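You operate a simulated robot arm through the tools that you are given. There is no shell and no other tool.

You run a simulated robot arm. Do the job below in one go: nothing can be reset, and whatever is moved stays where it is left.

Task
Clear the tray: mugs on the wall shelf, each cup on the saucer of its colour.
Fine: knock no china or glass. Set down upright: mug.
Where things are to end (x, y in the base frame): mug within 60 mm of [760, -510]; mug within 60 mm of [760, -330].

Only the result counts: the job must be done as asked and must still hold three seconds after the hand-in. Knocking over, shifting, dropping, spilling or breaking anything else fails it.

Robot
A 7-joint arm with a two-finger parallel gripper on a trunk, on a base that drives. Base frame: it is fixed to the floor where the robot stands at the start and does not move with it; the origin is under the middle of the robot, x ahead of it, y to its left, z up; the surface under the hand at the start is at about z = 820. Units: mm, degrees, N and s.
With the tool pointing down near the work surface it reaches from about 280 to 720 mm from the robot's upright axis, wherever it stands. Its first joint turns from -166.0 to 166.0 degrees. Places, roughly: green saucer [500, -800, 800]; kettle base [600, 200, 800]; tray with brass handles [500, -300, 800]; wall shelf [800, -300, 1200]; white saucer [500, -600, 800]. Payload 1.57 kg.
The tool frame sits at the grasp point between the pads (the TCP): z along the fingers, y along the line on which they close. The tips reach 30 mm beyond it. The gripper opens to 80 mm. The fingers are 17 mm wide and 12 mm thick; the gripper's body (40 by 82 mm) begins 80 mm behind the TCP.
Orientation is that of the tool frame in the base frame, as a unit quaternion [x, y, z, w]. With the fingers straight down and closing along the base's y, the tool's x points along the base's -x, its y along +y and its z along -z.

Tools
- The arm moves only by the tool apply_moves. Its argument "increments" is a list of rows, each an object of numbers (a shift or turn left out is 0, a gripper value left out holds the last): "tx", "ty", "tz": the shift along the tool's x, y, z in cm; "rx", "ry", "rz": the turn, a rotation vector about the tool's x, y, z in degrees; "fingers": the gripper command, from -1 (shut) to 1 (fully open), values between in proportion. In form: [{"tx": .., "ty": .., "tz": .., "rx": .., "ry": .., "rz": .., "fingers": ..}, ...]. A call has 1 to 20 rows; each row shifts and turns the commanded pose from where the row before left it, along the tool's axes as they then stand. Rows are played at 5 a second. More than 50 mm and 8.6 degrees between two rows, or a gripper value outside its range, and nothing of the call is played. Where a pose cannot be reached the arm comes as near as it can. A force on the tool above 40 N (or 10 N above the force at the start of the call, whichever is more), or a blocked arm, ends the call early, and 0.2 s more pass. Each finger travels about 72 mm/s and halts on what it meets, pressing with about 25 N; the grip force reading is that of the motor and also rises with nothing between the fingers. The clock runs only during rows and for 0.2 s after the last one: add rows that do not move to give the fingers time. It gives the time, the measured TCP pose, the force on the tool (base axes), the opening and the grip force at its end, in the units of the frame above (readings bear some noise), with the torque about the TCP (base axes, N m) and any sound that the robot's microphone picked up.
- Cameras (640 x 400 px; columns grow to the right, rows downward): "scene" is now at [16.9, 122.8, 1561.2]; the picture's right is [-0.32, -0.95, 0.00], its down [-0.41, 0.14, -0.90] and it looks along [0.85, -0.29, -0.44] (base axes); focal length 215 px, centre (320, 200). "wrist" rides on the gripper at [72, -7, -122] in the tool frame; the picture's right is [0.09, 1.00, 0.00], its down [-0.84, 0.08, -0.54] and it looks along [-0.54, 0.05, 0.84] (tool axes); focal length 238 px, centre (320, 200). There is no depth. A picture from a camera that has moved, and an enlarged one, comes with that camera's place and axes in the base frame and with its lens. The place of the scene camera against the robot may be out by one fixed shift of up to 25 mm in any direction.
- camera(camera): a new picture of that camera. No time passes.
- move_column(by): slides the trunk up (or, below 0, down) by that many mm; the arm and the scene camera ride with it, the base frame stays. It gives what a move gives, with no picture.
- base_move(legs): drives the robot by 1 to 6 legs, each [ahead, left, turn to the left] in mm, mm and degrees, along the robot's own axes; the way and the turn of a leg run together, so that a leg with both is an arc; at most 1500 mm and 180 degrees a leg. The arm and the cameras ride along, it lands a little off, and it stops where it bumps. It gives what a move gives.
- turn_head(pan, tilt): turns the head with the scene camera to pan (to the left, within 86 degrees either way) and tilt (down, from -29 to 69), counted from straight ahead of the robot. It gives what a move gives.
- zoom(camera, box): a new picture of the part [left, top, right, bottom] of that camera's present view, enlarged. No time passes.
- job_done(): hands the job in; it is judged then, once.

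Nothing tells you exact positions but the pictures and the camera data. Unless the task says otherwise, let go and move clear before handing in.

The tools are called after "Call:" as a command line: name --argument value ..., lists and objects as JSON in quotes. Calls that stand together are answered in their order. apply_moves: Moves the arm, as the interface text tells. Its arguments: {"type":"object","properties":{"increments":{"type":"array","items":{"type":"object","properties":{"tx":{"type":"number"},"ty":{"type":"number"},"tz":{"type":"number"},"rx":{"type":"number"},"ry":{"type":"number"},"rz":{"type":"number"},"fingers":{"type":"number"}}}}},"required":["increments"]} The other tools are called the same way: move_column (by) slides the trunk up or down; base_move (legs) drives the base; turn_head (pan, tilt) turns the head that bears the scene camera; camera (camera) takes a picture; zoom (camera, box) takes an enlarged picture of a part of a camera's view; job_done () hands the job in.

At the start:

```text
time: 0.0
position: [382.5, -140.7, 1473.1]
tool_rot: [0.0, 1.0, 0.0, 0.002]
ft_force: [-0.2, -0.2, -0.1]
wrist_torque: [0.04, 0.02, 0.0]
gripper_width: 80.0
finger_force: 0.0
trunk travel left (down, up): [-352.0, 128.0]
robot x, y, heading: [2.7, 0.5, 0.1]
head pan, tilt: [-18.6, 26.0]
```

scene: 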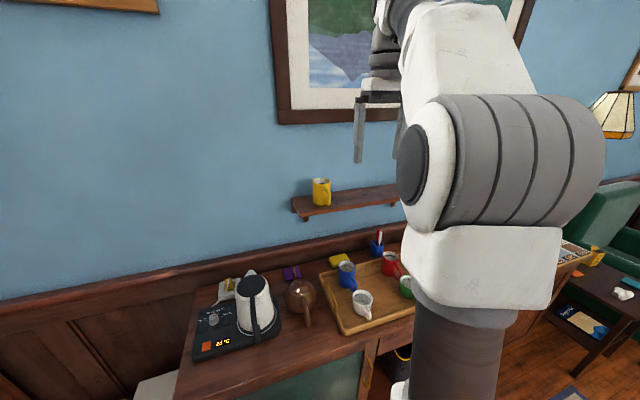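
wrist: 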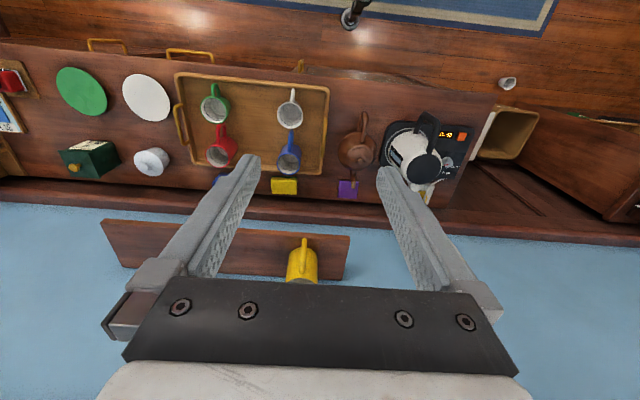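

I can see the tray with a green and a white cup near its front and a red and a blue mug behind them. The shelf above already holds a yellow mug. I'll look closer before I move anything.

Call:
zoom --camera "wrist" --box '[160, 60, 340, 200]'

Call:
zoom --camera "wrist" --box '[0, 40, 200, 190]'

Call:
zoom --camera "wrist" --box '[90, 190, 370, 330]'

Call:
zoom --camera "scene" --box '[280, 160, 440, 350]'

```text
2.86 times, centred on (250, 130) of wrist
camera zoom: at [309.8, -147.7, 1593.8], right [-0.09, 1.0, 0.0], down [0.84, 0.08, 0.54], along [0.54, 0.05, -0.84], focal length 681 px, centre (520, 400)
```

zoom: 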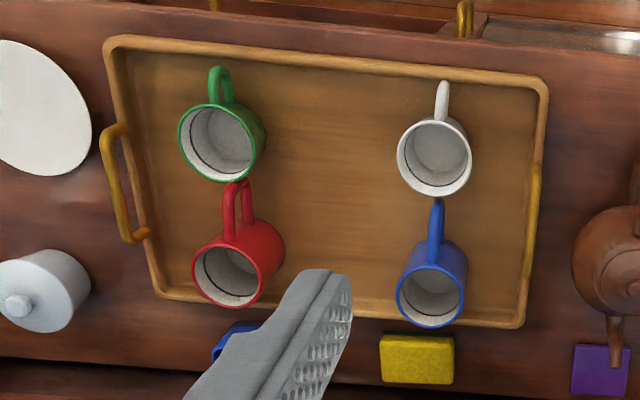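

```text
2.67 times, centred on (100, 115) of wrist
camera zoom: at [309.8, -147.7, 1593.8], right [-0.09, 1.0, 0.0], down [0.84, 0.08, 0.54], along [0.54, 0.05, -0.84], focal length 636 px, centre (907, 427)
```

zoom: 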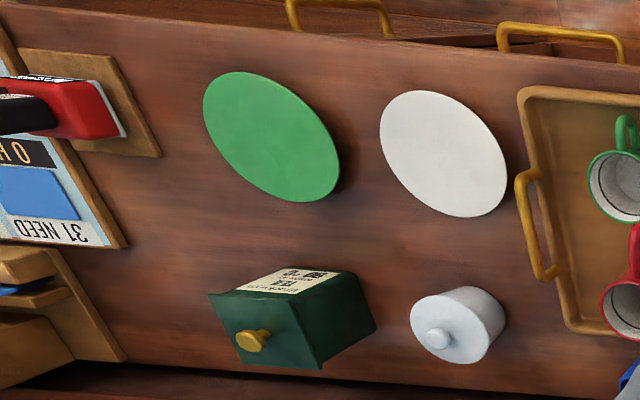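

```text
2.29 times, centred on (230, 260) of wrist
camera zoom: at [309.8, -147.7, 1593.8], right [-0.09, 1.0, 0.0], down [0.84, 0.08, 0.54], along [0.54, 0.05, -0.84], focal length 545 px, centre (526, 63)
```

zoom: 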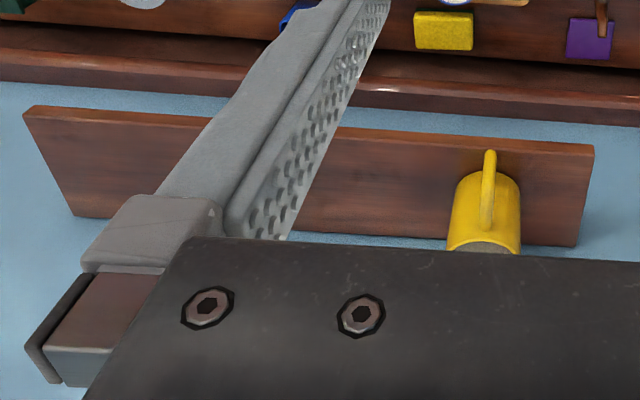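

```text
2.11 times, centred on (360, 255) of scene
camera zoom: at [16.9, 122.8, 1561.2], right [-0.32, -0.95, 0.0], down [-0.41, 0.14, -0.9], along [0.85, -0.29, -0.44], focal length 452 px, centre (236, 84)
```

zoom: 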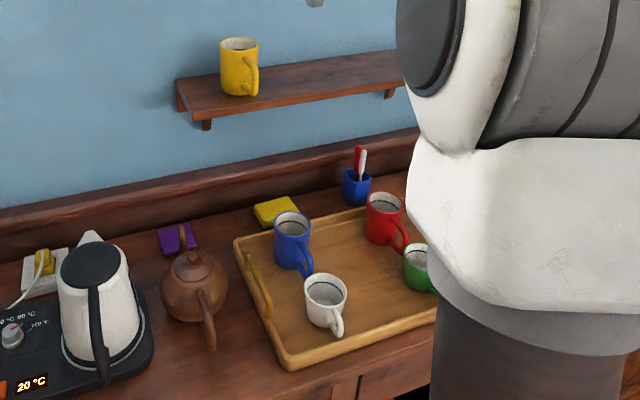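

Every handle points back towards the robot, and the mug and cup bodies look about 75 mm wide. I'll check the floor and the surroundings before I drive sideways.

Call:
turn_head --pan -70 --tilt 35

Call:
camera --camera "scene"

Call:
turn_head --pan -86 --tilt 60

Call:
camera --camera "scene"

Call:
turn_head --pan -10 --tilt 65

Call:
camera --camera "scene"

```text
time: 1.2
position: [381.4, -141.1, 1473.9]
tool_rot: [0.0, 1.0, -0.001, 0.001]
ft_force: [0.7, 0.6, -0.8]
wrist_torque: [-0.01, 0.04, 0.01]
gripper_width: 80.0
finger_force: 0.0
trunk travel left (down, up): [-352.0, 128.0]
robot x, y, heading: [-2.5, 4.1, -0.1]
head pan, tilt: [-70.0, 35.0]
```

```text
taken
camera scene: at [-40.0, 69.4, 1547.0], right [-0.94, -0.34, 0.0], down [-0.2, 0.54, -0.82], along [0.28, -0.77, -0.57], focal length 215 px, centre (320, 200)
```

scene: 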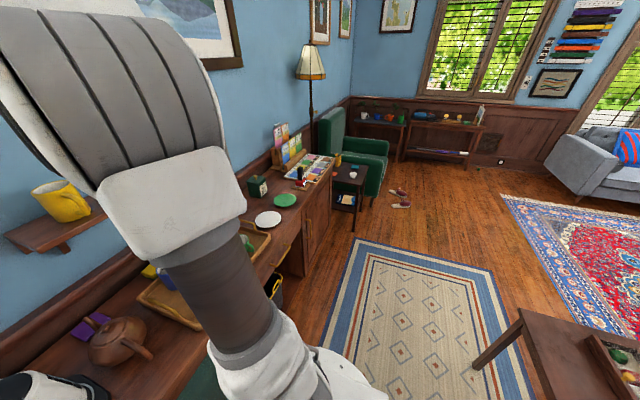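

```text
time: 2.1
position: [383.2, -140.8, 1472.8]
tool_rot: [0.0, 1.0, -0.001, 0.001]
ft_force: [-0.8, 0.5, 0.0]
wrist_torque: [0.02, -0.03, -0.01]
gripper_width: 80.0
finger_force: 0.1
trunk travel left (down, up): [-352.0, 128.0]
robot x, y, heading: [-1.6, 2.3, 0.2]
head pan, tilt: [-85.9, 60.0]
```

```text
taken
camera scene: at [-65.4, 85.6, 1512.7], right [-1.0, -0.07, 0.0], down [-0.06, 0.86, -0.5], along [0.04, -0.5, -0.87], focal length 215 px, centre (320, 200)
```

scene: 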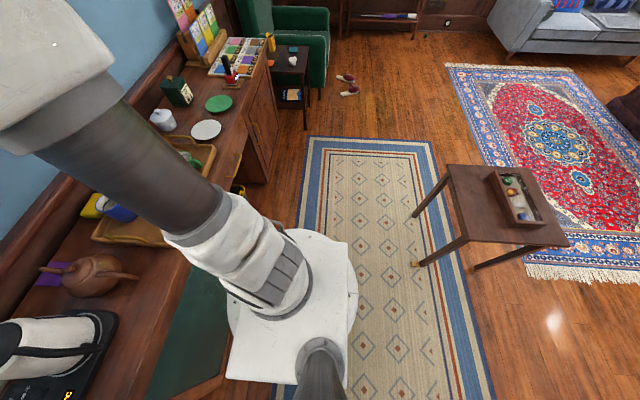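

```text
time: 3.6
position: [382.1, -140.8, 1473.4]
tool_rot: [0.0, 1.0, -0.001, 0.002]
ft_force: [0.0, -0.8, -0.4]
wrist_torque: [0.0, 0.0, 0.01]
gripper_width: 80.2
finger_force: 0.1
trunk travel left (down, up): [-352.0, 128.0]
robot x, y, heading: [-4.5, -1.3, 0.1]
head pan, tilt: [-10.0, 65.0]
```

```text
taken
camera scene: at [-10.4, 141.5, 1507.1], right [-0.17, -0.98, 0.0], down [-0.89, 0.16, -0.42], along [0.42, -0.07, -0.91], focal length 215 px, centre (320, 200)
```

scene: 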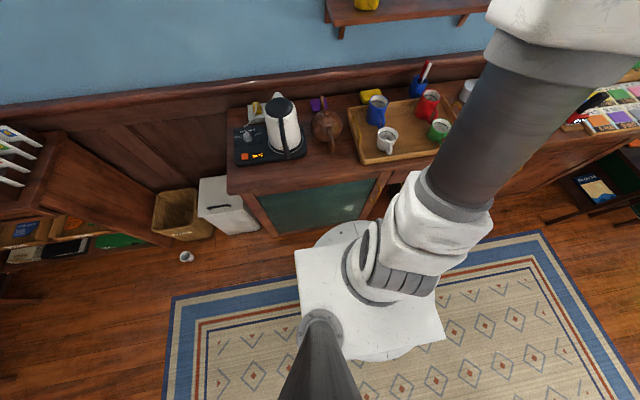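

The floor to the right is clear, with only a flat rug on it. I'll drive right about 430 mm so the tray, both saucers and the shelf spots are all within reach.

Call:
base_move --legs '[[0, -430, 0]]'

Call:
camera --camera "wrist"

Call:
camera --camera "scene"

```text
time: 7.3
position: [382.3, -570.7, 1473.1]
tool_rot: [-0.001, 1.0, -0.002, 0.002]
ft_force: [-0.7, -0.1, 0.6]
wrist_torque: [0.01, -0.03, 0.01]
gripper_width: 80.2
finger_force: 0.0
trunk travel left (down, up): [-352.0, 128.0]
robot x, y, heading: [3.4, -427.9, 0.2]
head pan, tilt: [-10.0, 65.0]
```

```text
taken
camera wrist: at [310.5, -577.9, 1593.8], right [-0.09, 1.0, 0.0], down [0.83, 0.08, 0.54], along [0.54, 0.05, -0.84], focal length 238 px, centre (320, 200)
```

wrist: 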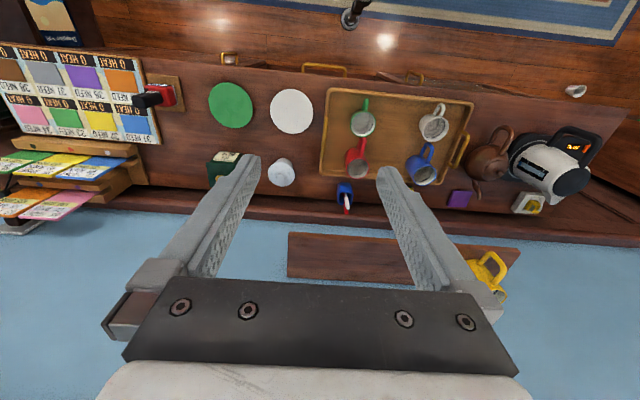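

```text
taken
camera scene: at [-10.3, -289.3, 1507.1], right [-0.17, -0.99, 0.0], down [-0.89, 0.16, -0.42], along [0.42, -0.07, -0.91], focal length 215 px, centre (320, 200)
```

scene: 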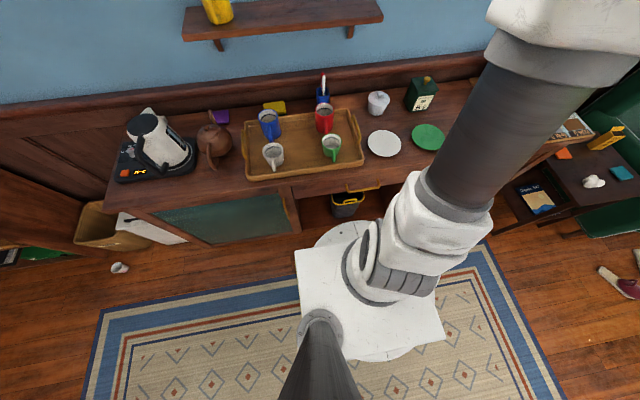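

The drive landed well. I'll zoom in on the china and the shelf from here and triangulate against the first view.

Call:
zoom --camera "wrist" --box '[310, 80, 490, 195]'

Call:
zoom --camera "wrist" --box '[190, 60, 350, 200]'

Call:
zoom --camera "wrist" --box '[270, 200, 530, 330]'

```text
3.48 times, centred on (400, 138) of wrist
camera zoom: at [310.5, -577.9, 1593.8], right [-0.09, 1.0, 0.0], down [0.83, 0.08, 0.54], along [0.54, 0.05, -0.84], focal length 829 px, centre (42, 417)
```

zoom: 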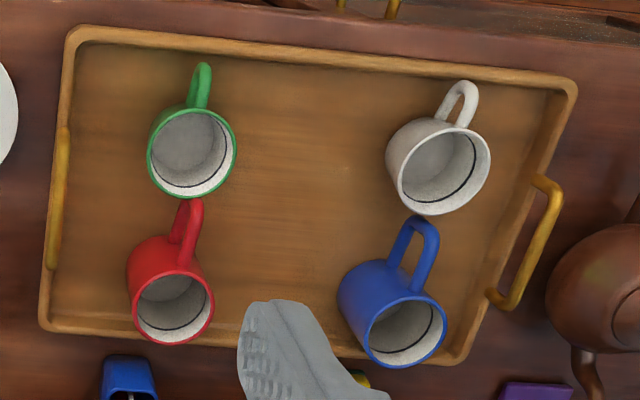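

```text
2.86 times, centred on (270, 130) of wrist
camera zoom: at [310.5, -577.9, 1593.8], right [-0.09, 1.0, 0.0], down [0.83, 0.08, 0.54], along [0.54, 0.05, -0.84], focal length 681 px, centre (463, 400)
```

zoom: 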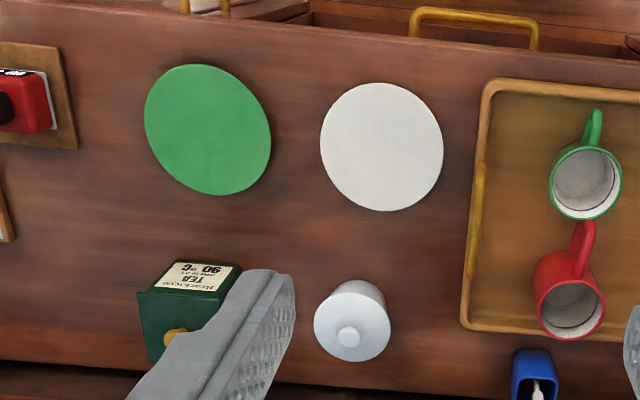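

```text
2.46 times, centred on (400, 265) of wrist
camera zoom: at [310.5, -577.9, 1593.8], right [-0.09, 1.0, 0.0], down [0.83, 0.08, 0.54], along [0.54, 0.05, -0.84], focal length 587 px, centre (123, 40)
```

zoom: 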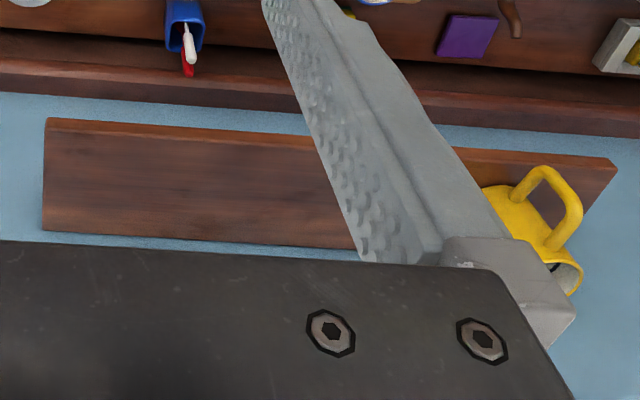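

Triangulation puts the rims at these points:
- green cup about (489, -434, 884)
- white cup about (483, -219, 888)
- red mug about (618, -431, 916)
- blue mug about (620, -215, 919)

The saucers come out near (485, -650) and (484, -835), and the shelf top is near z 1175 for x from 686 to 841. Next I'll test reach high above the shelf with an empty hand.

Call:
apply_moves --increments '[{"tx": -4.5, "ty": 1.9, "tz": 0.9}, {"tx": -4.5, "ty": 1.9, "tz": 0.9}, {"tx": -4.5, "ty": 1.9, "tz": 0.9}, {"tx": -4.5, "ty": 1.9, "tz": 0.9}, {"tx": -4.5, "ty": 1.9, "tz": 0.9}, {"tx": -4.5, "ty": 1.9, "tz": 0.9}, {"tx": -4.5, "ty": 1.9, "tz": 0.9}, {"tx": -4.5, "ty": 1.9, "tz": 0.9}, {}, {}]'

Call:
camera --camera "wrist"

Call:
turn_head --pan -10 --tilt 30

Call:
camera --camera "scene"

```text
time: 9.5
position: [554.7, -465.2, 1393.2]
tool_rot: [-0.001, 1.0, -0.001, 0.002]
ft_force: [-0.1, -0.5, 0.0]
wrist_torque: [0.01, -0.04, 0.03]
gripper_width: 80.0
finger_force: 0.0
out of reach, approached as far as the arm can: row 2, 3, 4, 5, 6, 7, 8
trunk travel left (down, up): [-352.0, 128.0]
robot x, y, heading: [-3.2, -430.9, 0.1]
head pan, tilt: [-10.0, 65.0]
```

```text
taken
camera wrist: at [482.0, -472.9, 1514.3], right [-0.09, 1.0, 0.0], down [0.83, 0.08, 0.55], along [0.54, 0.05, -0.84], focal length 238 px, centre (320, 200)
```

wrist: 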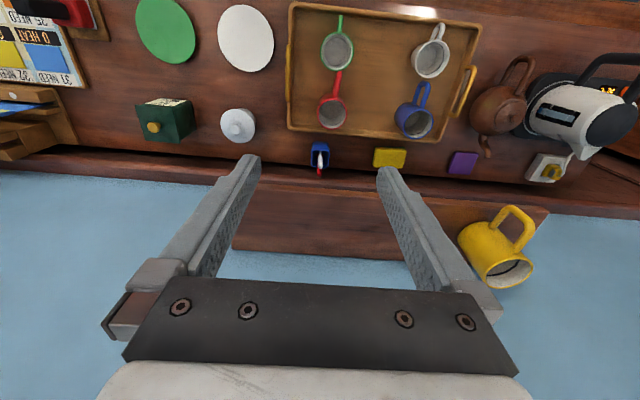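

```text
time: 10.5
position: [555.0, -467.0, 1392.8]
tool_rot: [0.0, 1.0, -0.001, 0.002]
ft_force: [-0.5, 0.1, -0.1]
wrist_torque: [-0.01, 0.01, 0.0]
gripper_width: 80.1
finger_force: 0.1
trunk travel left (down, up): [-352.0, 128.0]
robot x, y, heading: [1.1, -431.1, 0.1]
head pan, tilt: [-10.0, 30.0]
```

```text
taken
camera scene: at [19.0, -294.4, 1554.7], right [-0.17, -0.99, 0.0], down [-0.49, 0.09, -0.87], along [0.85, -0.15, -0.5], focal length 215 px, centre (320, 200)
```

scene: 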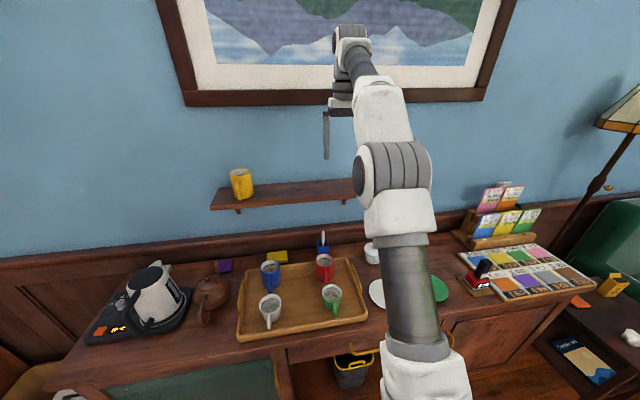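

With the trunk at this height, a vertical tool can't reach the shelf spots. I'll place the mugs with the trunk raised and the tool tilted about 30° forward. Cups come first with the tool vertical, so I'm backing off towards the green cup now.

Call:
apply_moves --increments '[{"tx": 2.2, "tz": 2.0}, {"tx": 2.2, "tz": 2.0}, {"tx": 2.2, "tz": 2.0}, {}]'

```text
time: 11.5
position: [488.1, -463.7, 1332.6]
tool_rot: [-0.001, 1.0, -0.001, 0.002]
ft_force: [-0.9, 0.5, 0.3]
wrist_torque: [0.0, -0.03, -0.01]
gripper_width: 79.7
finger_force: 0.0
trunk travel left (down, up): [-352.0, 128.0]
robot x, y, heading: [-0.4, -429.0, 0.0]
head pan, tilt: [-10.0, 30.0]
```

The commanded pose follows the measured one, so I can keep going. I'm descending above the green cup's left wall and stopping at z about 1000 for a picture.

Call:
apply_moves --increments '[{"ty": 0.85, "tz": 4.15, "fingers": 0.0}, {"ty": 0.85, "tz": 4.15}, {"ty": 0.85, "tz": 4.15}, {"ty": 0.85, "tz": 4.15}, {"ty": 0.85, "tz": 4.15}, {"ty": 0.85, "tz": 4.15}, {"ty": 0.85, "tz": 4.15}, {"ty": 0.85, "tz": 4.15}, {}, {}]'

Call:
camera --camera "wrist"

Call:
camera --camera "scene"

```text
time: 13.7
position: [487.9, -397.5, 1000.2]
tool_rot: [0.0, 1.0, -0.001, 0.002]
ft_force: [-0.1, 0.1, -0.2]
wrist_torque: [-0.01, -0.01, -0.02]
gripper_width: 40.2
finger_force: 0.0
trunk travel left (down, up): [-352.0, 128.0]
robot x, y, heading: [0.5, -431.9, 0.0]
head pan, tilt: [-10.0, 30.0]
```

```text
taken
camera wrist: at [416.2, -405.1, 1121.5], right [-0.09, 1.0, 0.0], down [0.83, 0.08, 0.54], along [0.54, 0.05, -0.84], focal length 238 px, centre (320, 200)
```

wrist: 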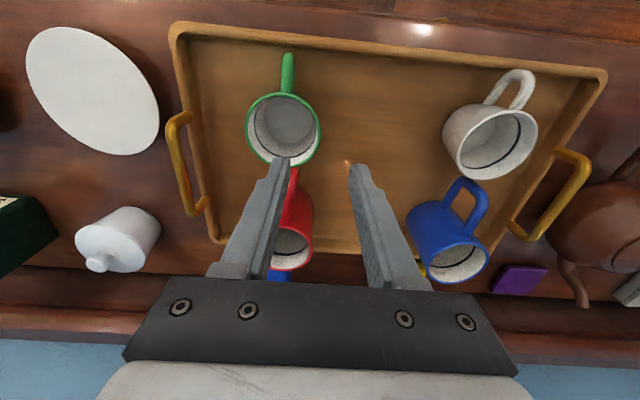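

```text
taken
camera scene: at [19.0, -294.4, 1554.7], right [-0.17, -0.99, 0.0], down [-0.49, 0.09, -0.87], along [0.85, -0.15, -0.5], focal length 215 px, centre (320, 200)
```

scene: 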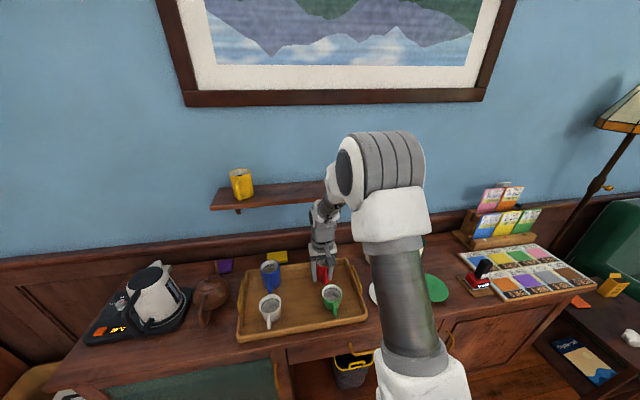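

Call:
zoom --camera "wrist" --box '[220, 40, 380, 190]'

Call:
zoom --camera "wrist" --box '[400, 50, 560, 150]'

```text
2.67 times, centred on (300, 115) of wrist
camera zoom: at [416.2, -405.1, 1121.5], right [-0.09, 1.0, 0.0], down [0.83, 0.08, 0.54], along [0.54, 0.05, -0.84], focal length 636 px, centre (373, 427)
```

zoom: 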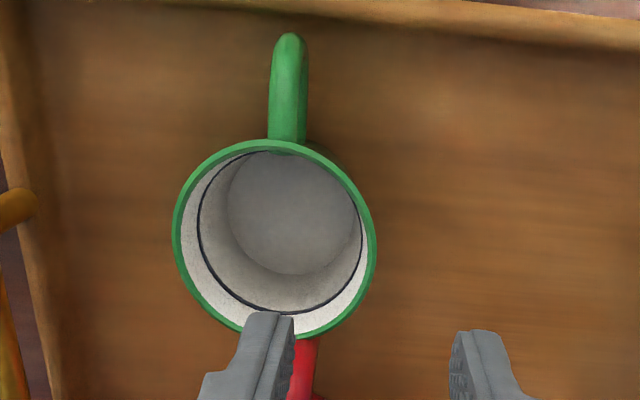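

```text
4.00 times, centred on (480, 100) of wrist
camera zoom: at [416.2, -405.1, 1121.5], right [-0.09, 1.0, 0.0], down [0.83, 0.08, 0.54], along [0.54, 0.05, -0.84], focal length 953 px, centre (-320, 600)
```

zoom: 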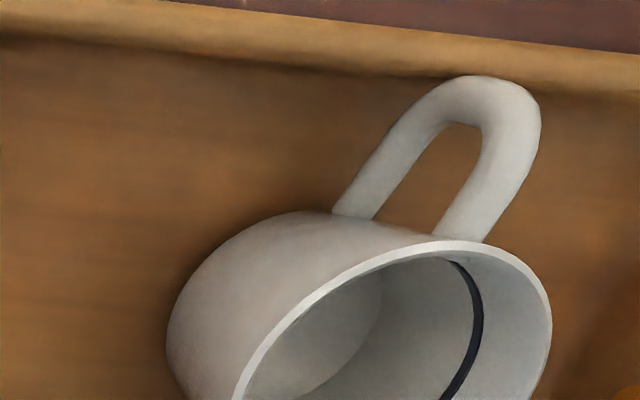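

The green cup's centre is at (489, -435), and its rim is about 76 mm across with a wall about 3.5 mm thick. I'm lowering so the fingers straddle its left wall.

Call:
apply_moves --increments '[{"tx": -0.1, "ty": -0.15, "tz": 3.0}, {"tz": 3.0}, {"tz": 2.5}, {"tz": 2.2}, {}, {}]'

Call:
camera --camera "wrist"

Call:
zoom --camera "wrist" --box '[230, 80, 410, 230]'

```text
time: 15.1
position: [490.8, -400.3, 893.3]
tool_rot: [-0.001, 1.0, -0.001, 0.002]
ft_force: [-0.5, 0.8, -0.2]
wrist_torque: [0.01, 0.03, -0.03]
gripper_width: 40.2
finger_force: 0.1
trunk travel left (down, up): [-352.0, 128.0]
robot x, y, heading: [-1.6, -430.9, -0.2]
head pan, tilt: [-10.0, 30.0]
```

```text
taken
camera wrist: at [418.4, -406.3, 1014.8], right [-0.09, 1.0, 0.0], down [0.83, 0.08, 0.54], along [0.54, 0.05, -0.84], focal length 238 px, centre (320, 200)
```

wrist: 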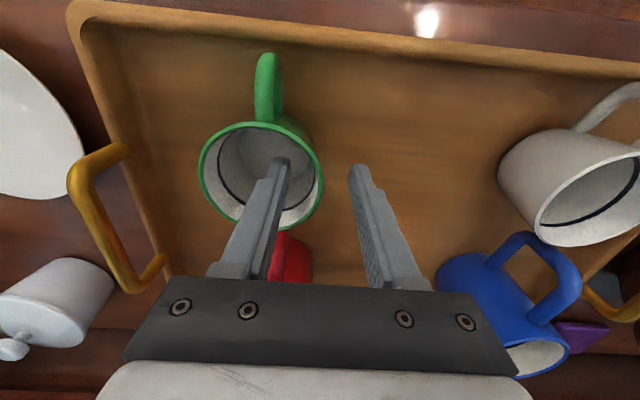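

```text
2.67 times, centred on (320, 155) of wrist
camera zoom: at [418.4, -406.3, 1014.8], right [-0.09, 1.0, 0.0], down [0.83, 0.08, 0.54], along [0.54, 0.05, -0.84], focal length 636 px, centre (320, 320)
```

zoom: 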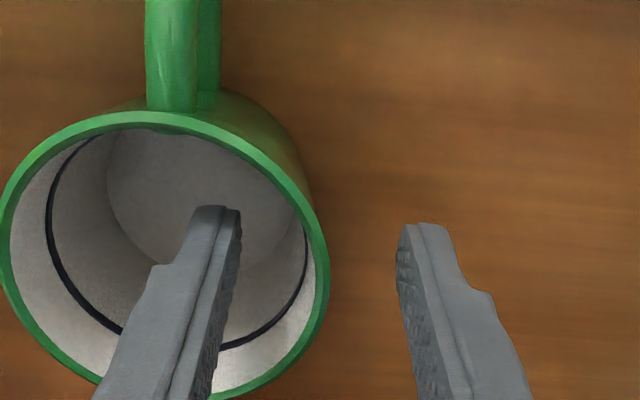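

The wall is almost centred between the pads. I'll close part way and check before gripping.

Call:
apply_moves --increments '[{"fingers": -0.4}, {"fingers": -0.7}, {}]'

Call:
zoom --camera "wrist" --box '[230, 80, 410, 230]'

```text
time: 15.9
position: [491.6, -397.6, 894.4]
tool_rot: [-0.001, 1.0, -0.001, 0.002]
ft_force: [-0.1, -0.4, 0.3]
wrist_torque: [-0.01, 0.02, -0.03]
gripper_width: 12.5
finger_force: 0.4
trunk travel left (down, up): [-352.0, 128.0]
robot x, y, heading: [-3.9, -430.7, 0.1]
head pan, tilt: [-10.0, 30.0]
```

```text
2.67 times, centred on (320, 155) of wrist
camera zoom: at [418.4, -406.3, 1014.9], right [-0.09, 1.0, 0.0], down [0.83, 0.08, 0.54], along [0.54, 0.05, -0.84], focal length 636 px, centre (320, 320)
```

zoom: 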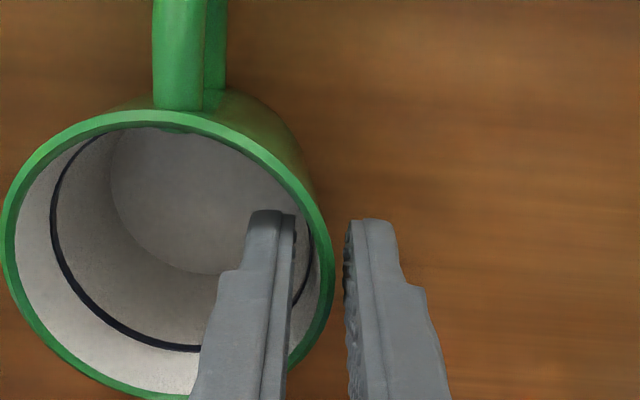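

Call:
apply_moves --increments '[{"fingers": -0.8}, {"fingers": -0.9}, {"fingers": -1.0}, {}, {}]'

Call:
zoom --camera "wrist" --box '[230, 80, 410, 230]'

```text
time: 17.1
position: [490.8, -398.5, 895.0]
tool_rot: [-0.003, 1.0, -0.001, 0.002]
ft_force: [5.0, -1.1, 12.3]
wrist_torque: [-0.73, -0.21, 0.25]
gripper_width: 8.3
finger_force: 24.7
trunk travel left (down, up): [-352.0, 128.0]
robot x, y, heading: [-2.2, -428.6, -0.1]
head pan, tilt: [-10.0, 30.0]
```

```text
2.67 times, centred on (320, 155) of wrist
camera zoom: at [418.7, -406.1, 1015.4], right [-0.09, 1.0, 0.0], down [0.83, 0.08, 0.55], along [0.54, 0.05, -0.84], focal length 636 px, centre (320, 320)
```

zoom: 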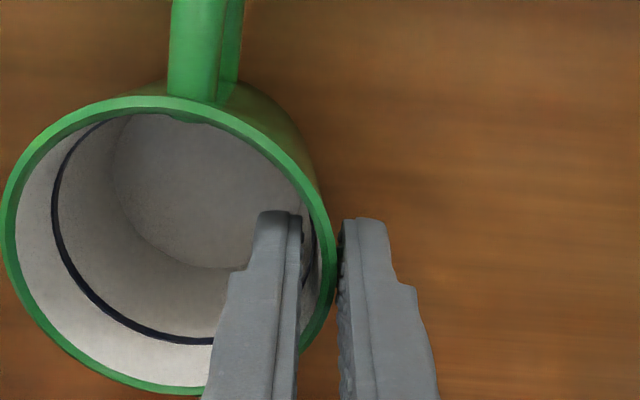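

The grip reads 8 mm wide, with the cup's far edge pressing down on the tray. That means the cup wall flares a few degrees. I'll open again, tilt the tool about 6° to match the wall, and regrip.

Call:
apply_moves --increments '[{"fingers": -0.85}, {"fingers": -0.7}, {"fingers": -0.4}, {}]'

Call:
zoom --camera "wrist" --box '[190, 30, 430, 230]'

Call:
zoom --camera "scene" --box '[230, 240, 370, 340]'

```text
time: 18.1
position: [490.0, -400.2, 893.3]
tool_rot: [0.0, 1.0, -0.001, 0.003]
ft_force: [-0.6, -0.9, 0.5]
wrist_torque: [0.02, 0.01, -0.05]
gripper_width: 23.9
finger_force: 0.2
trunk travel left (down, up): [-352.0, 128.0]
robot x, y, heading: [-2.9, -430.3, 0.1]
head pan, tilt: [-10.0, 30.0]
```

```text
2.00 times, centred on (310, 130) of wrist
camera zoom: at [418.3, -406.3, 1014.8], right [-0.09, 1.0, 0.0], down [0.84, 0.08, 0.54], along [0.54, 0.05, -0.84], focal length 477 px, centre (340, 340)
```

zoom: 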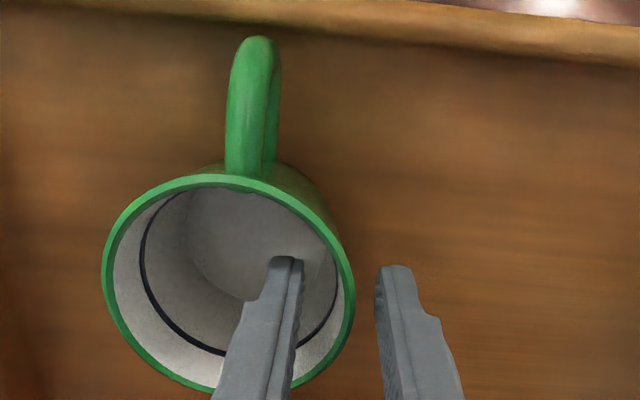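

```text
4.00 times, centred on (300, 290) of scene
camera zoom: at [19.0, -294.4, 1554.7], right [-0.17, -0.99, 0.0], down [-0.49, 0.09, -0.87], along [0.85, -0.15, -0.5], focal length 859 px, centre (400, -160)
```

zoom: 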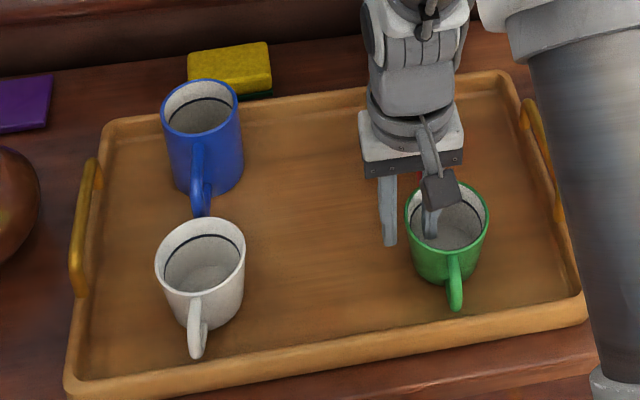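

The cups taper by roughly 10–12°. I'll tilt the tool 10° about its x axis so the pads lie along the wall.

Call:
apply_moves --increments '[{"fingers": -0.2}, {"rx": 5}, {"rx": 5}, {}, {}]'

Call:
zoom --camera "wrist" --box '[190, 30, 430, 230]'

```text
time: 19.3
position: [489.7, -399.8, 894.5]
tool_rot: [-0.001, 0.996, -0.088, 0.002]
ft_force: [-0.2, 0.0, -1.3]
wrist_torque: [0.01, 0.0, 0.0]
gripper_width: 32.2
finger_force: 0.1
trunk travel left (down, up): [-352.0, 128.0]
robot x, y, heading: [1.4, -431.4, 0.1]
head pan, tilt: [-10.0, 30.0]
```

```text
2.00 times, centred on (310, 130) of wrist
camera zoom: at [418.7, -385.5, 1014.3], right [-0.09, 0.98, -0.17], down [0.83, 0.17, 0.52], along [0.54, -0.1, -0.83], focal length 477 px, centre (340, 340)
```

zoom: 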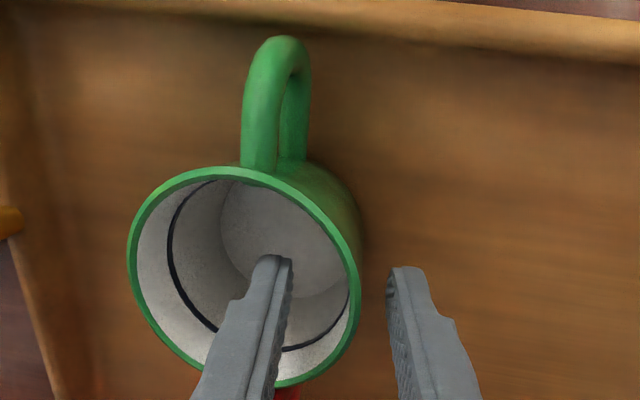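

Call:
apply_moves --increments '[{"ty": 0.25}, {"fingers": -0.5}, {"fingers": -0.75}, {"fingers": -0.85}, {"fingers": -0.95}, {"fingers": -1.0}, {}, {}]'

Call:
zoom --camera "wrist" --box '[190, 30, 430, 230]'

```text
time: 21.1
position: [490.5, -397.2, 892.9]
tool_rot: [-0.001, 0.996, -0.088, 0.001]
ft_force: [-0.3, -0.4, 0.3]
wrist_torque: [0.06, -0.01, -0.03]
gripper_width: 6.1
finger_force: 25.4
trunk travel left (down, up): [-352.0, 128.0]
robot x, y, heading: [1.1, -427.4, 0.3]
head pan, tilt: [-10.0, 30.0]
```

```text
2.00 times, centred on (310, 130) of wrist
camera zoom: at [418.8, -383.0, 1014.1], right [-0.09, 0.98, -0.17], down [0.83, 0.17, 0.52], along [0.54, -0.1, -0.83], focal length 477 px, centre (340, 340)
```

zoom: 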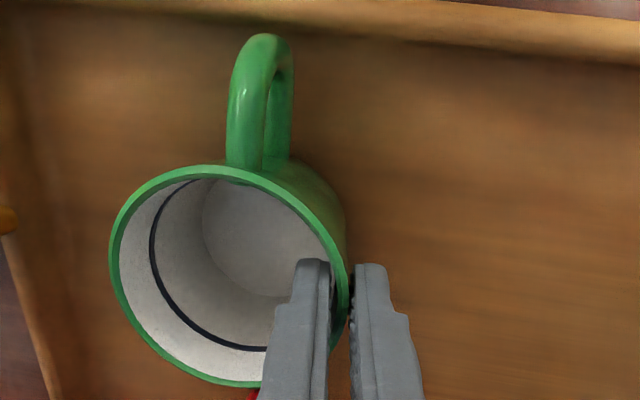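

That's a clean grip: 6 mm wide with almost no side force. I'll lift it slowly.

Call:
apply_moves --increments '[{"ty": -0.17, "tz": -0.98}, {"ty": -0.26, "tz": -1.48}, {"ty": -0.43, "tz": -2.46}, {}]'

Call:
camera --camera "wrist"

Call:
zoom --camera "scene" --box '[230, 220, 390, 340]'

```text
time: 22.1
position: [490.6, -398.0, 943.9]
tool_rot: [0.0, 0.996, -0.088, 0.002]
ft_force: [1.1, 0.6, -0.1]
wrist_torque: [0.01, 0.01, 0.0]
gripper_width: 0.1
finger_force: 21.1
trunk travel left (down, up): [-352.0, 128.0]
robot x, y, heading: [0.1, -432.2, 0.1]
head pan, tilt: [-10.0, 30.0]
```

```text
taken
camera wrist: at [418.8, -383.7, 1064.6], right [-0.09, 0.98, -0.17], down [0.83, 0.17, 0.52], along [0.54, -0.1, -0.83], focal length 238 px, centre (320, 200)
```

wrist: 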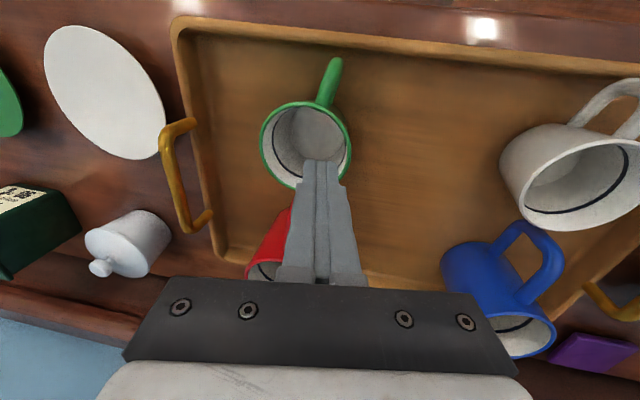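

```text
3.33 times, centred on (310, 280) of scene
camera zoom: at [18.9, -294.4, 1554.7], right [-0.17, -0.99, 0.0], down [-0.49, 0.09, -0.87], along [0.85, -0.15, -0.5], focal length 716 px, centre (353, -67)
```

zoom: 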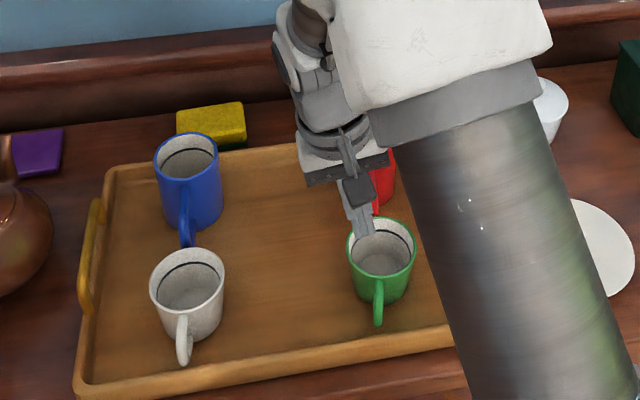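

The cup slipped out as I lifted and is still standing upright on the tray, turned slightly. I only gripped the very tip of its wall, so I'll measure again and grip deeper.

Call:
apply_moves --increments '[{"fingers": -0.2, "ty": -0.35, "tz": -2.0}, {}, {}]'

Call:
zoom --camera "wrist" --box '[220, 50, 400, 210]'

```text
time: 22.9
position: [491.0, -396.7, 964.6]
tool_rot: [-0.001, 0.996, -0.088, 0.002]
ft_force: [0.3, -0.5, -0.8]
wrist_torque: [0.02, -0.01, -0.02]
gripper_width: 31.8
finger_force: 0.1
trunk travel left (down, up): [-352.0, 128.0]
robot x, y, heading: [-0.0, -429.1, -0.1]
head pan, tilt: [-10.0, 30.0]
```

```text
2.50 times, centred on (310, 130) of wrist
camera zoom: at [419.1, -383.4, 1084.7], right [-0.09, 0.98, -0.17], down [0.83, 0.17, 0.52], along [0.54, -0.1, -0.83], focal length 596 px, centre (345, 375)
```

zoom: 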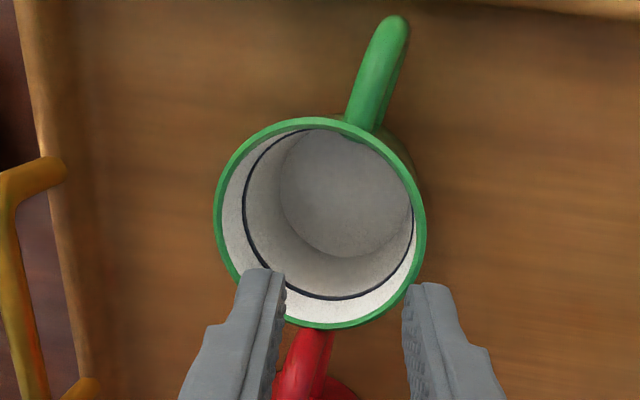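

Call:
apply_moves --increments '[{"tx": 0.24, "ty": 0.98, "tz": -0.17}, {"ty": 0.52, "tz": 2.95}, {"ty": 0.47, "tz": 2.66}, {"ty": 0.35, "tz": 1.97}, {"ty": 0.17, "tz": 0.95}, {}, {}]'

Call:
zoom --camera "wrist" --box '[200, 30, 420, 230]'

```text
time: 24.5
position: [489.0, -386.5, 877.1]
tool_rot: [-0.001, 0.996, -0.088, 0.002]
ft_force: [0.3, -0.2, 0.3]
wrist_torque: [-0.02, 0.0, 0.01]
gripper_width: 32.1
finger_force: 0.1
trunk travel left (down, up): [-352.0, 128.0]
robot x, y, heading: [-2.4, -434.9, 0.2]
head pan, tilt: [-10.0, 30.0]
```

```text
2.00 times, centred on (310, 130) of wrist
camera zoom: at [416.6, -373.0, 998.1], right [-0.09, 0.98, -0.17], down [0.83, 0.17, 0.52], along [0.54, -0.1, -0.83], focal length 477 px, centre (340, 340)
```

zoom: 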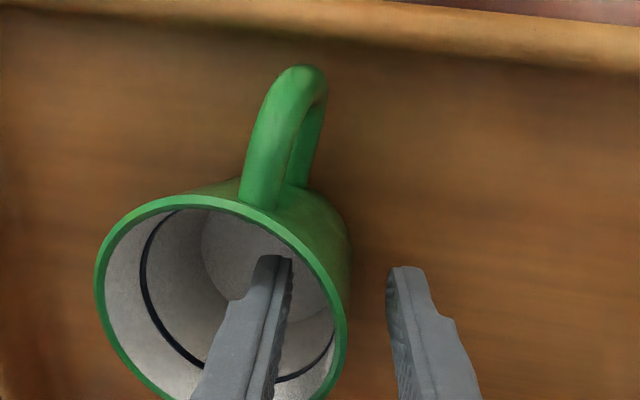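

Call:
apply_moves --increments '[{"fingers": -0.5}, {"fingers": -0.7}, {"fingers": -0.8}, {"fingers": -0.9}, {"fingers": -1.0}, {}, {}]'

Call:
zoom --camera "wrist" --box '[200, 30, 420, 230]'

```text
time: 26.1
position: [488.2, -388.0, 878.0]
tool_rot: [-0.001, 0.996, -0.089, 0.002]
ft_force: [-0.7, -1.4, 0.1]
wrist_torque: [0.0, 0.0, -0.02]
gripper_width: 2.8
finger_force: 24.3
trunk travel left (down, up): [-352.0, 128.0]
robot x, y, heading: [-2.4, -431.1, 0.2]
head pan, tilt: [-10.0, 30.0]
```

```text
2.00 times, centred on (310, 130) of wrist
camera zoom: at [416.6, -373.0, 998.2], right [-0.09, 0.98, -0.17], down [0.83, 0.17, 0.52], along [0.54, -0.1, -0.83], focal length 477 px, centre (340, 340)
```

zoom: 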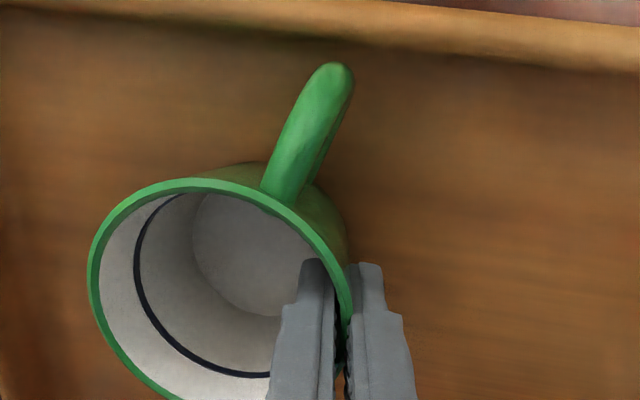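

The pads now sit flush on the wall (2.8 mm). I'll try a slow lift.

Call:
apply_moves --increments '[{"ty": -0.09, "tz": -0.49}, {"ty": -0.09, "tz": -0.49}, {"ty": -0.09, "tz": -0.49}, {"ty": -0.09, "tz": -0.49}, {}]'

Call:
camera --camera "wrist"

Call:
zoom --camera "scene" --box '[270, 230, 370, 330]'

```text
time: 27.3
position: [488.0, -385.6, 897.4]
tool_rot: [0.0, 0.996, -0.088, 0.002]
ft_force: [1.2, 0.6, -2.2]
wrist_torque: [0.02, -0.01, 0.01]
gripper_width: 3.1
finger_force: 24.4
trunk travel left (down, up): [-352.0, 128.0]
robot x, y, heading: [-0.4, -433.0, -0.0]
head pan, tilt: [-10.0, 30.0]
```

```text
taken
camera wrist: at [416.1, -373.6, 1017.8], right [-0.09, 0.98, -0.17], down [0.83, 0.17, 0.52], along [0.54, -0.1, -0.83], focal length 238 px, centre (320, 200)
```

wrist: 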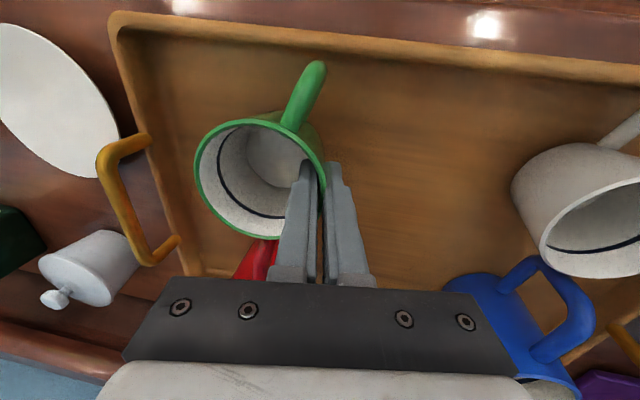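

```text
4.00 times, centred on (320, 280) of scene
camera zoom: at [19.1, -294.4, 1554.7], right [-0.17, -0.99, 0.0], down [-0.49, 0.09, -0.87], along [0.85, -0.15, -0.5], focal length 859 px, centre (320, -120)
```

zoom: 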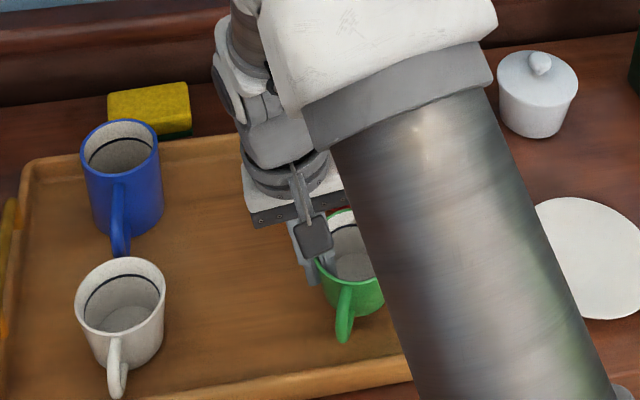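

The cup is in the hand: the view relative to the gripper hasn't changed and the force shows its weight. I'll raise it further and carry it towards the green saucer.

Call:
apply_moves --increments '[{"ty": -0.17, "tz": -0.98}, {"ty": -0.26, "tz": -1.48}, {"ty": -0.35, "tz": -1.97}, {"ty": -0.35, "tz": -1.97}, {"ty": -0.35, "tz": -1.97}, {}]'

Call:
apply_moves --increments '[{"ty": -1.5, "tz": 0.26}, {"ty": -2.46, "tz": 0.43}, {"ty": -2.46, "tz": 0.43}, {"ty": -2.46, "tz": 0.43}, {"ty": -2.46, "tz": 0.43}, {"ty": -2.46, "tz": 0.43}, {"ty": -2.46, "tz": 0.43}, {"ty": -2.46, "tz": 0.43}, {"ty": -2.46, "tz": 0.43}, {"ty": -2.46, "tz": 0.43}, {"ty": -2.46, "tz": 0.43}, {"ty": -2.46, "tz": 0.43}, {"ty": -2.46, "tz": 0.43}, {"ty": -2.46, "tz": 0.43}, {"ty": -2.46, "tz": 0.43}, {"ty": -1.5, "tz": 0.26}, {}, {}]'

Call:
camera --camera "wrist"

Call:
camera --camera "scene"

```text
time: 28.7
position: [488.3, -387.2, 984.1]
tool_rot: [-0.001, 0.996, -0.088, 0.001]
ft_force: [0.5, 0.0, -1.5]
wrist_torque: [0.08, 0.0, 0.04]
gripper_width: 3.3
finger_force: 24.4
trunk travel left (down, up): [-352.0, 128.0]
robot x, y, heading: [-0.5, -428.0, 0.1]
head pan, tilt: [-10.0, 30.0]
```

```text
time: 32.5
position: [489.9, -765.1, 984.1]
tool_rot: [-0.001, 0.996, -0.088, 0.002]
ft_force: [-0.3, 0.0, -2.0]
wrist_torque: [0.07, -0.01, -0.03]
gripper_width: 2.9
finger_force: 24.0
trunk travel left (down, up): [-352.0, 128.0]
robot x, y, heading: [1.4, -431.0, 0.2]
head pan, tilt: [-10.0, 30.0]
```

```text
taken
camera wrist: at [416.8, -753.4, 1104.1], right [-0.09, 0.98, -0.17], down [0.83, 0.17, 0.52], along [0.54, -0.1, -0.83], focal length 238 px, centre (320, 200)
```

wrist: 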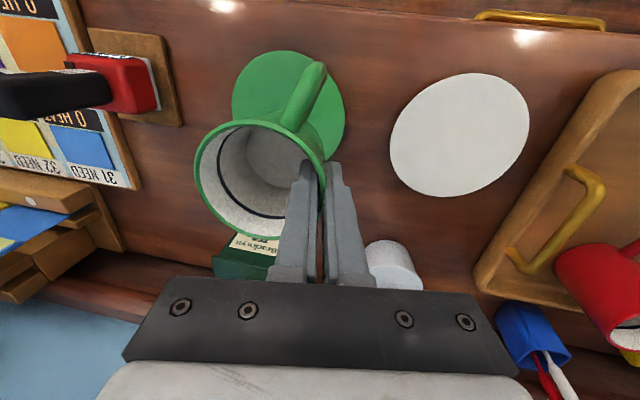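

```text
taken
camera scene: at [19.1, -294.4, 1554.7], right [-0.17, -0.99, 0.0], down [-0.49, 0.09, -0.87], along [0.85, -0.15, -0.5], focal length 215 px, centre (320, 200)
```

scene: 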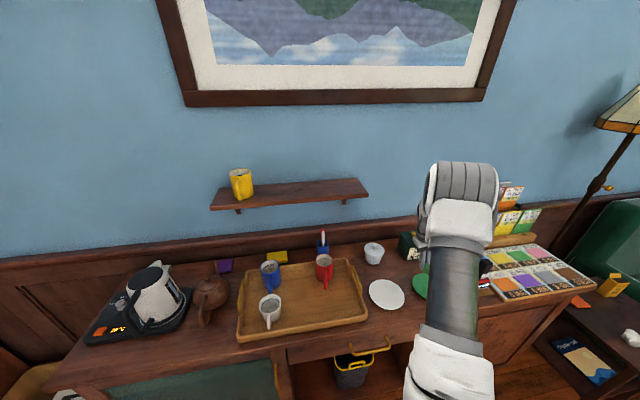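

The green saucer's centre is near (483, -835) and the white one's near (484, -646). I'll line up over the green saucer and lower.

Call:
apply_moves --increments '[{"tx": 0.2, "ty": -1.72, "tz": 0.3}, {"tx": 0.2, "ty": -1.72, "tz": 0.3}, {"ty": 0.35, "tz": 1.97}, {"ty": 0.35, "tz": 1.97}, {"ty": 0.35, "tz": 1.97}, {}, {}]'

Call:
camera --camera "wrist"

Call:
turn_head --pan -45 --tilt 45

Call:
camera --camera "scene"

```text
time: 34.1
position: [484.5, -801.8, 924.3]
tool_rot: [0.0, 0.996, -0.087, 0.001]
ft_force: [-0.2, -1.1, -1.3]
wrist_torque: [0.04, 0.04, -0.03]
gripper_width: 3.3
finger_force: 23.9
trunk travel left (down, up): [-352.0, 128.0]
robot x, y, heading: [1.3, -431.2, 0.1]
head pan, tilt: [-10.0, 30.0]
```

```text
taken
camera wrist: at [413.2, -787.9, 1044.2], right [-0.09, 0.98, -0.17], down [0.83, 0.17, 0.52], along [0.54, -0.1, -0.83], focal length 238 px, centre (320, 200)
```

wrist: 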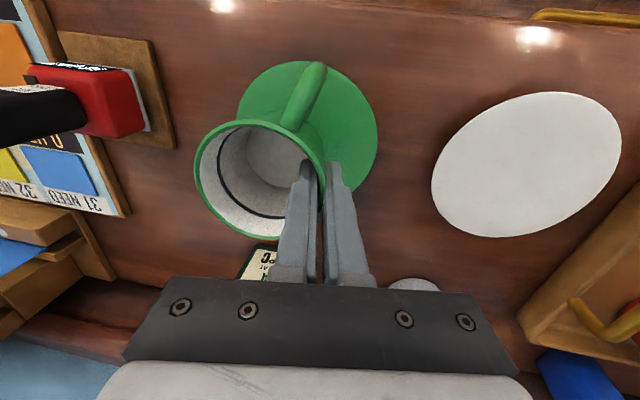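

```text
time: 35.1
position: [485.9, -800.8, 924.5]
tool_rot: [0.0, 0.996, -0.088, 0.002]
ft_force: [0.2, -1.0, -0.7]
wrist_torque: [0.03, -0.02, -0.04]
gripper_width: 3.2
finger_force: 24.5
trunk travel left (down, up): [-352.0, 128.0]
robot x, y, heading: [2.4, -430.0, -0.1]
head pan, tilt: [-45.0, 45.0]
```

```text
taken
camera scene: at [-12.3, -336.3, 1532.2], right [-0.71, -0.71, 0.0], down [-0.5, 0.5, -0.71], along [0.5, -0.5, -0.71], focal length 215 px, centre (320, 200)
```

scene: 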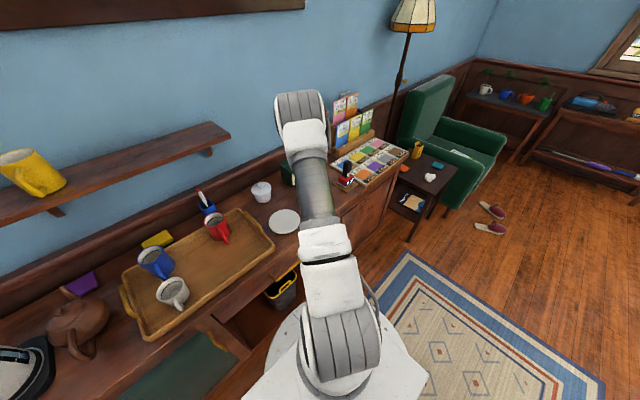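

The cup is centred over the saucer to within about 3 mm. I'll lower it and watch the force.

Call:
apply_moves --increments '[{"ty": 0.37, "tz": 0.95}, {"ty": 0.17, "tz": 0.98}, {"ty": 0.12, "tz": 0.69}, {}]'

Call:
apply_moves --increments '[{"ty": 0.07, "tz": 0.39}, {}]'

Call:
apply_moves --increments '[{"ty": 0.05, "tz": 0.3}, {}]'

Call:
camera --camera "wrist"

```text
time: 36.1
position: [484.9, -800.0, 895.7]
tool_rot: [-0.001, 0.996, -0.089, 0.002]
ft_force: [-0.8, 0.0, -1.0]
wrist_torque: [0.04, -0.01, 0.0]
gripper_width: 3.2
finger_force: 24.2
trunk travel left (down, up): [-352.0, 128.0]
robot x, y, heading: [-1.4, -433.7, 0.2]
head pan, tilt: [-45.0, 45.0]
```

```text
time: 36.8
position: [485.9, -799.9, 892.7]
tool_rot: [0.0, 0.996, -0.088, 0.001]
ft_force: [-0.4, -0.2, -1.3]
wrist_torque: [0.06, 0.01, -0.01]
gripper_width: 3.2
finger_force: 24.5
trunk travel left (down, up): [-352.0, 128.0]
robot x, y, heading: [-1.3, -431.6, 0.1]
head pan, tilt: [-45.0, 45.0]
```

```text
time: 37.4
position: [485.8, -800.0, 889.3]
tool_rot: [-0.002, 0.996, -0.088, 0.002]
ft_force: [0.2, 0.4, -0.7]
wrist_torque: [0.07, 0.0, 0.02]
gripper_width: 3.2
finger_force: 24.4
trunk travel left (down, up): [-352.0, 128.0]
robot x, y, heading: [2.8, -429.7, 0.2]
head pan, tilt: [-45.0, 45.0]
```

```text
taken
camera wrist: at [413.2, -786.0, 1009.5], right [-0.09, 0.98, -0.17], down [0.83, 0.17, 0.52], along [0.54, -0.1, -0.83], focal length 238 px, centre (320, 200)
```

wrist: 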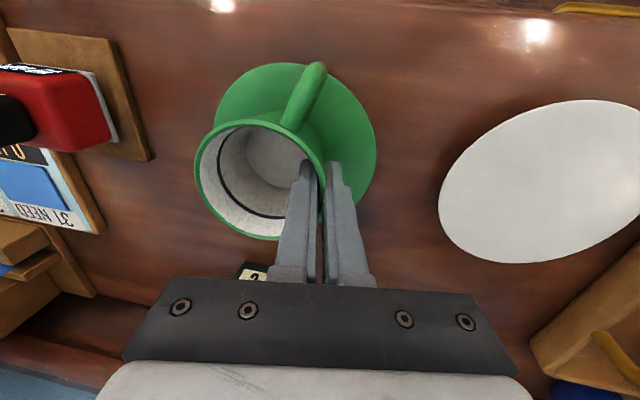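

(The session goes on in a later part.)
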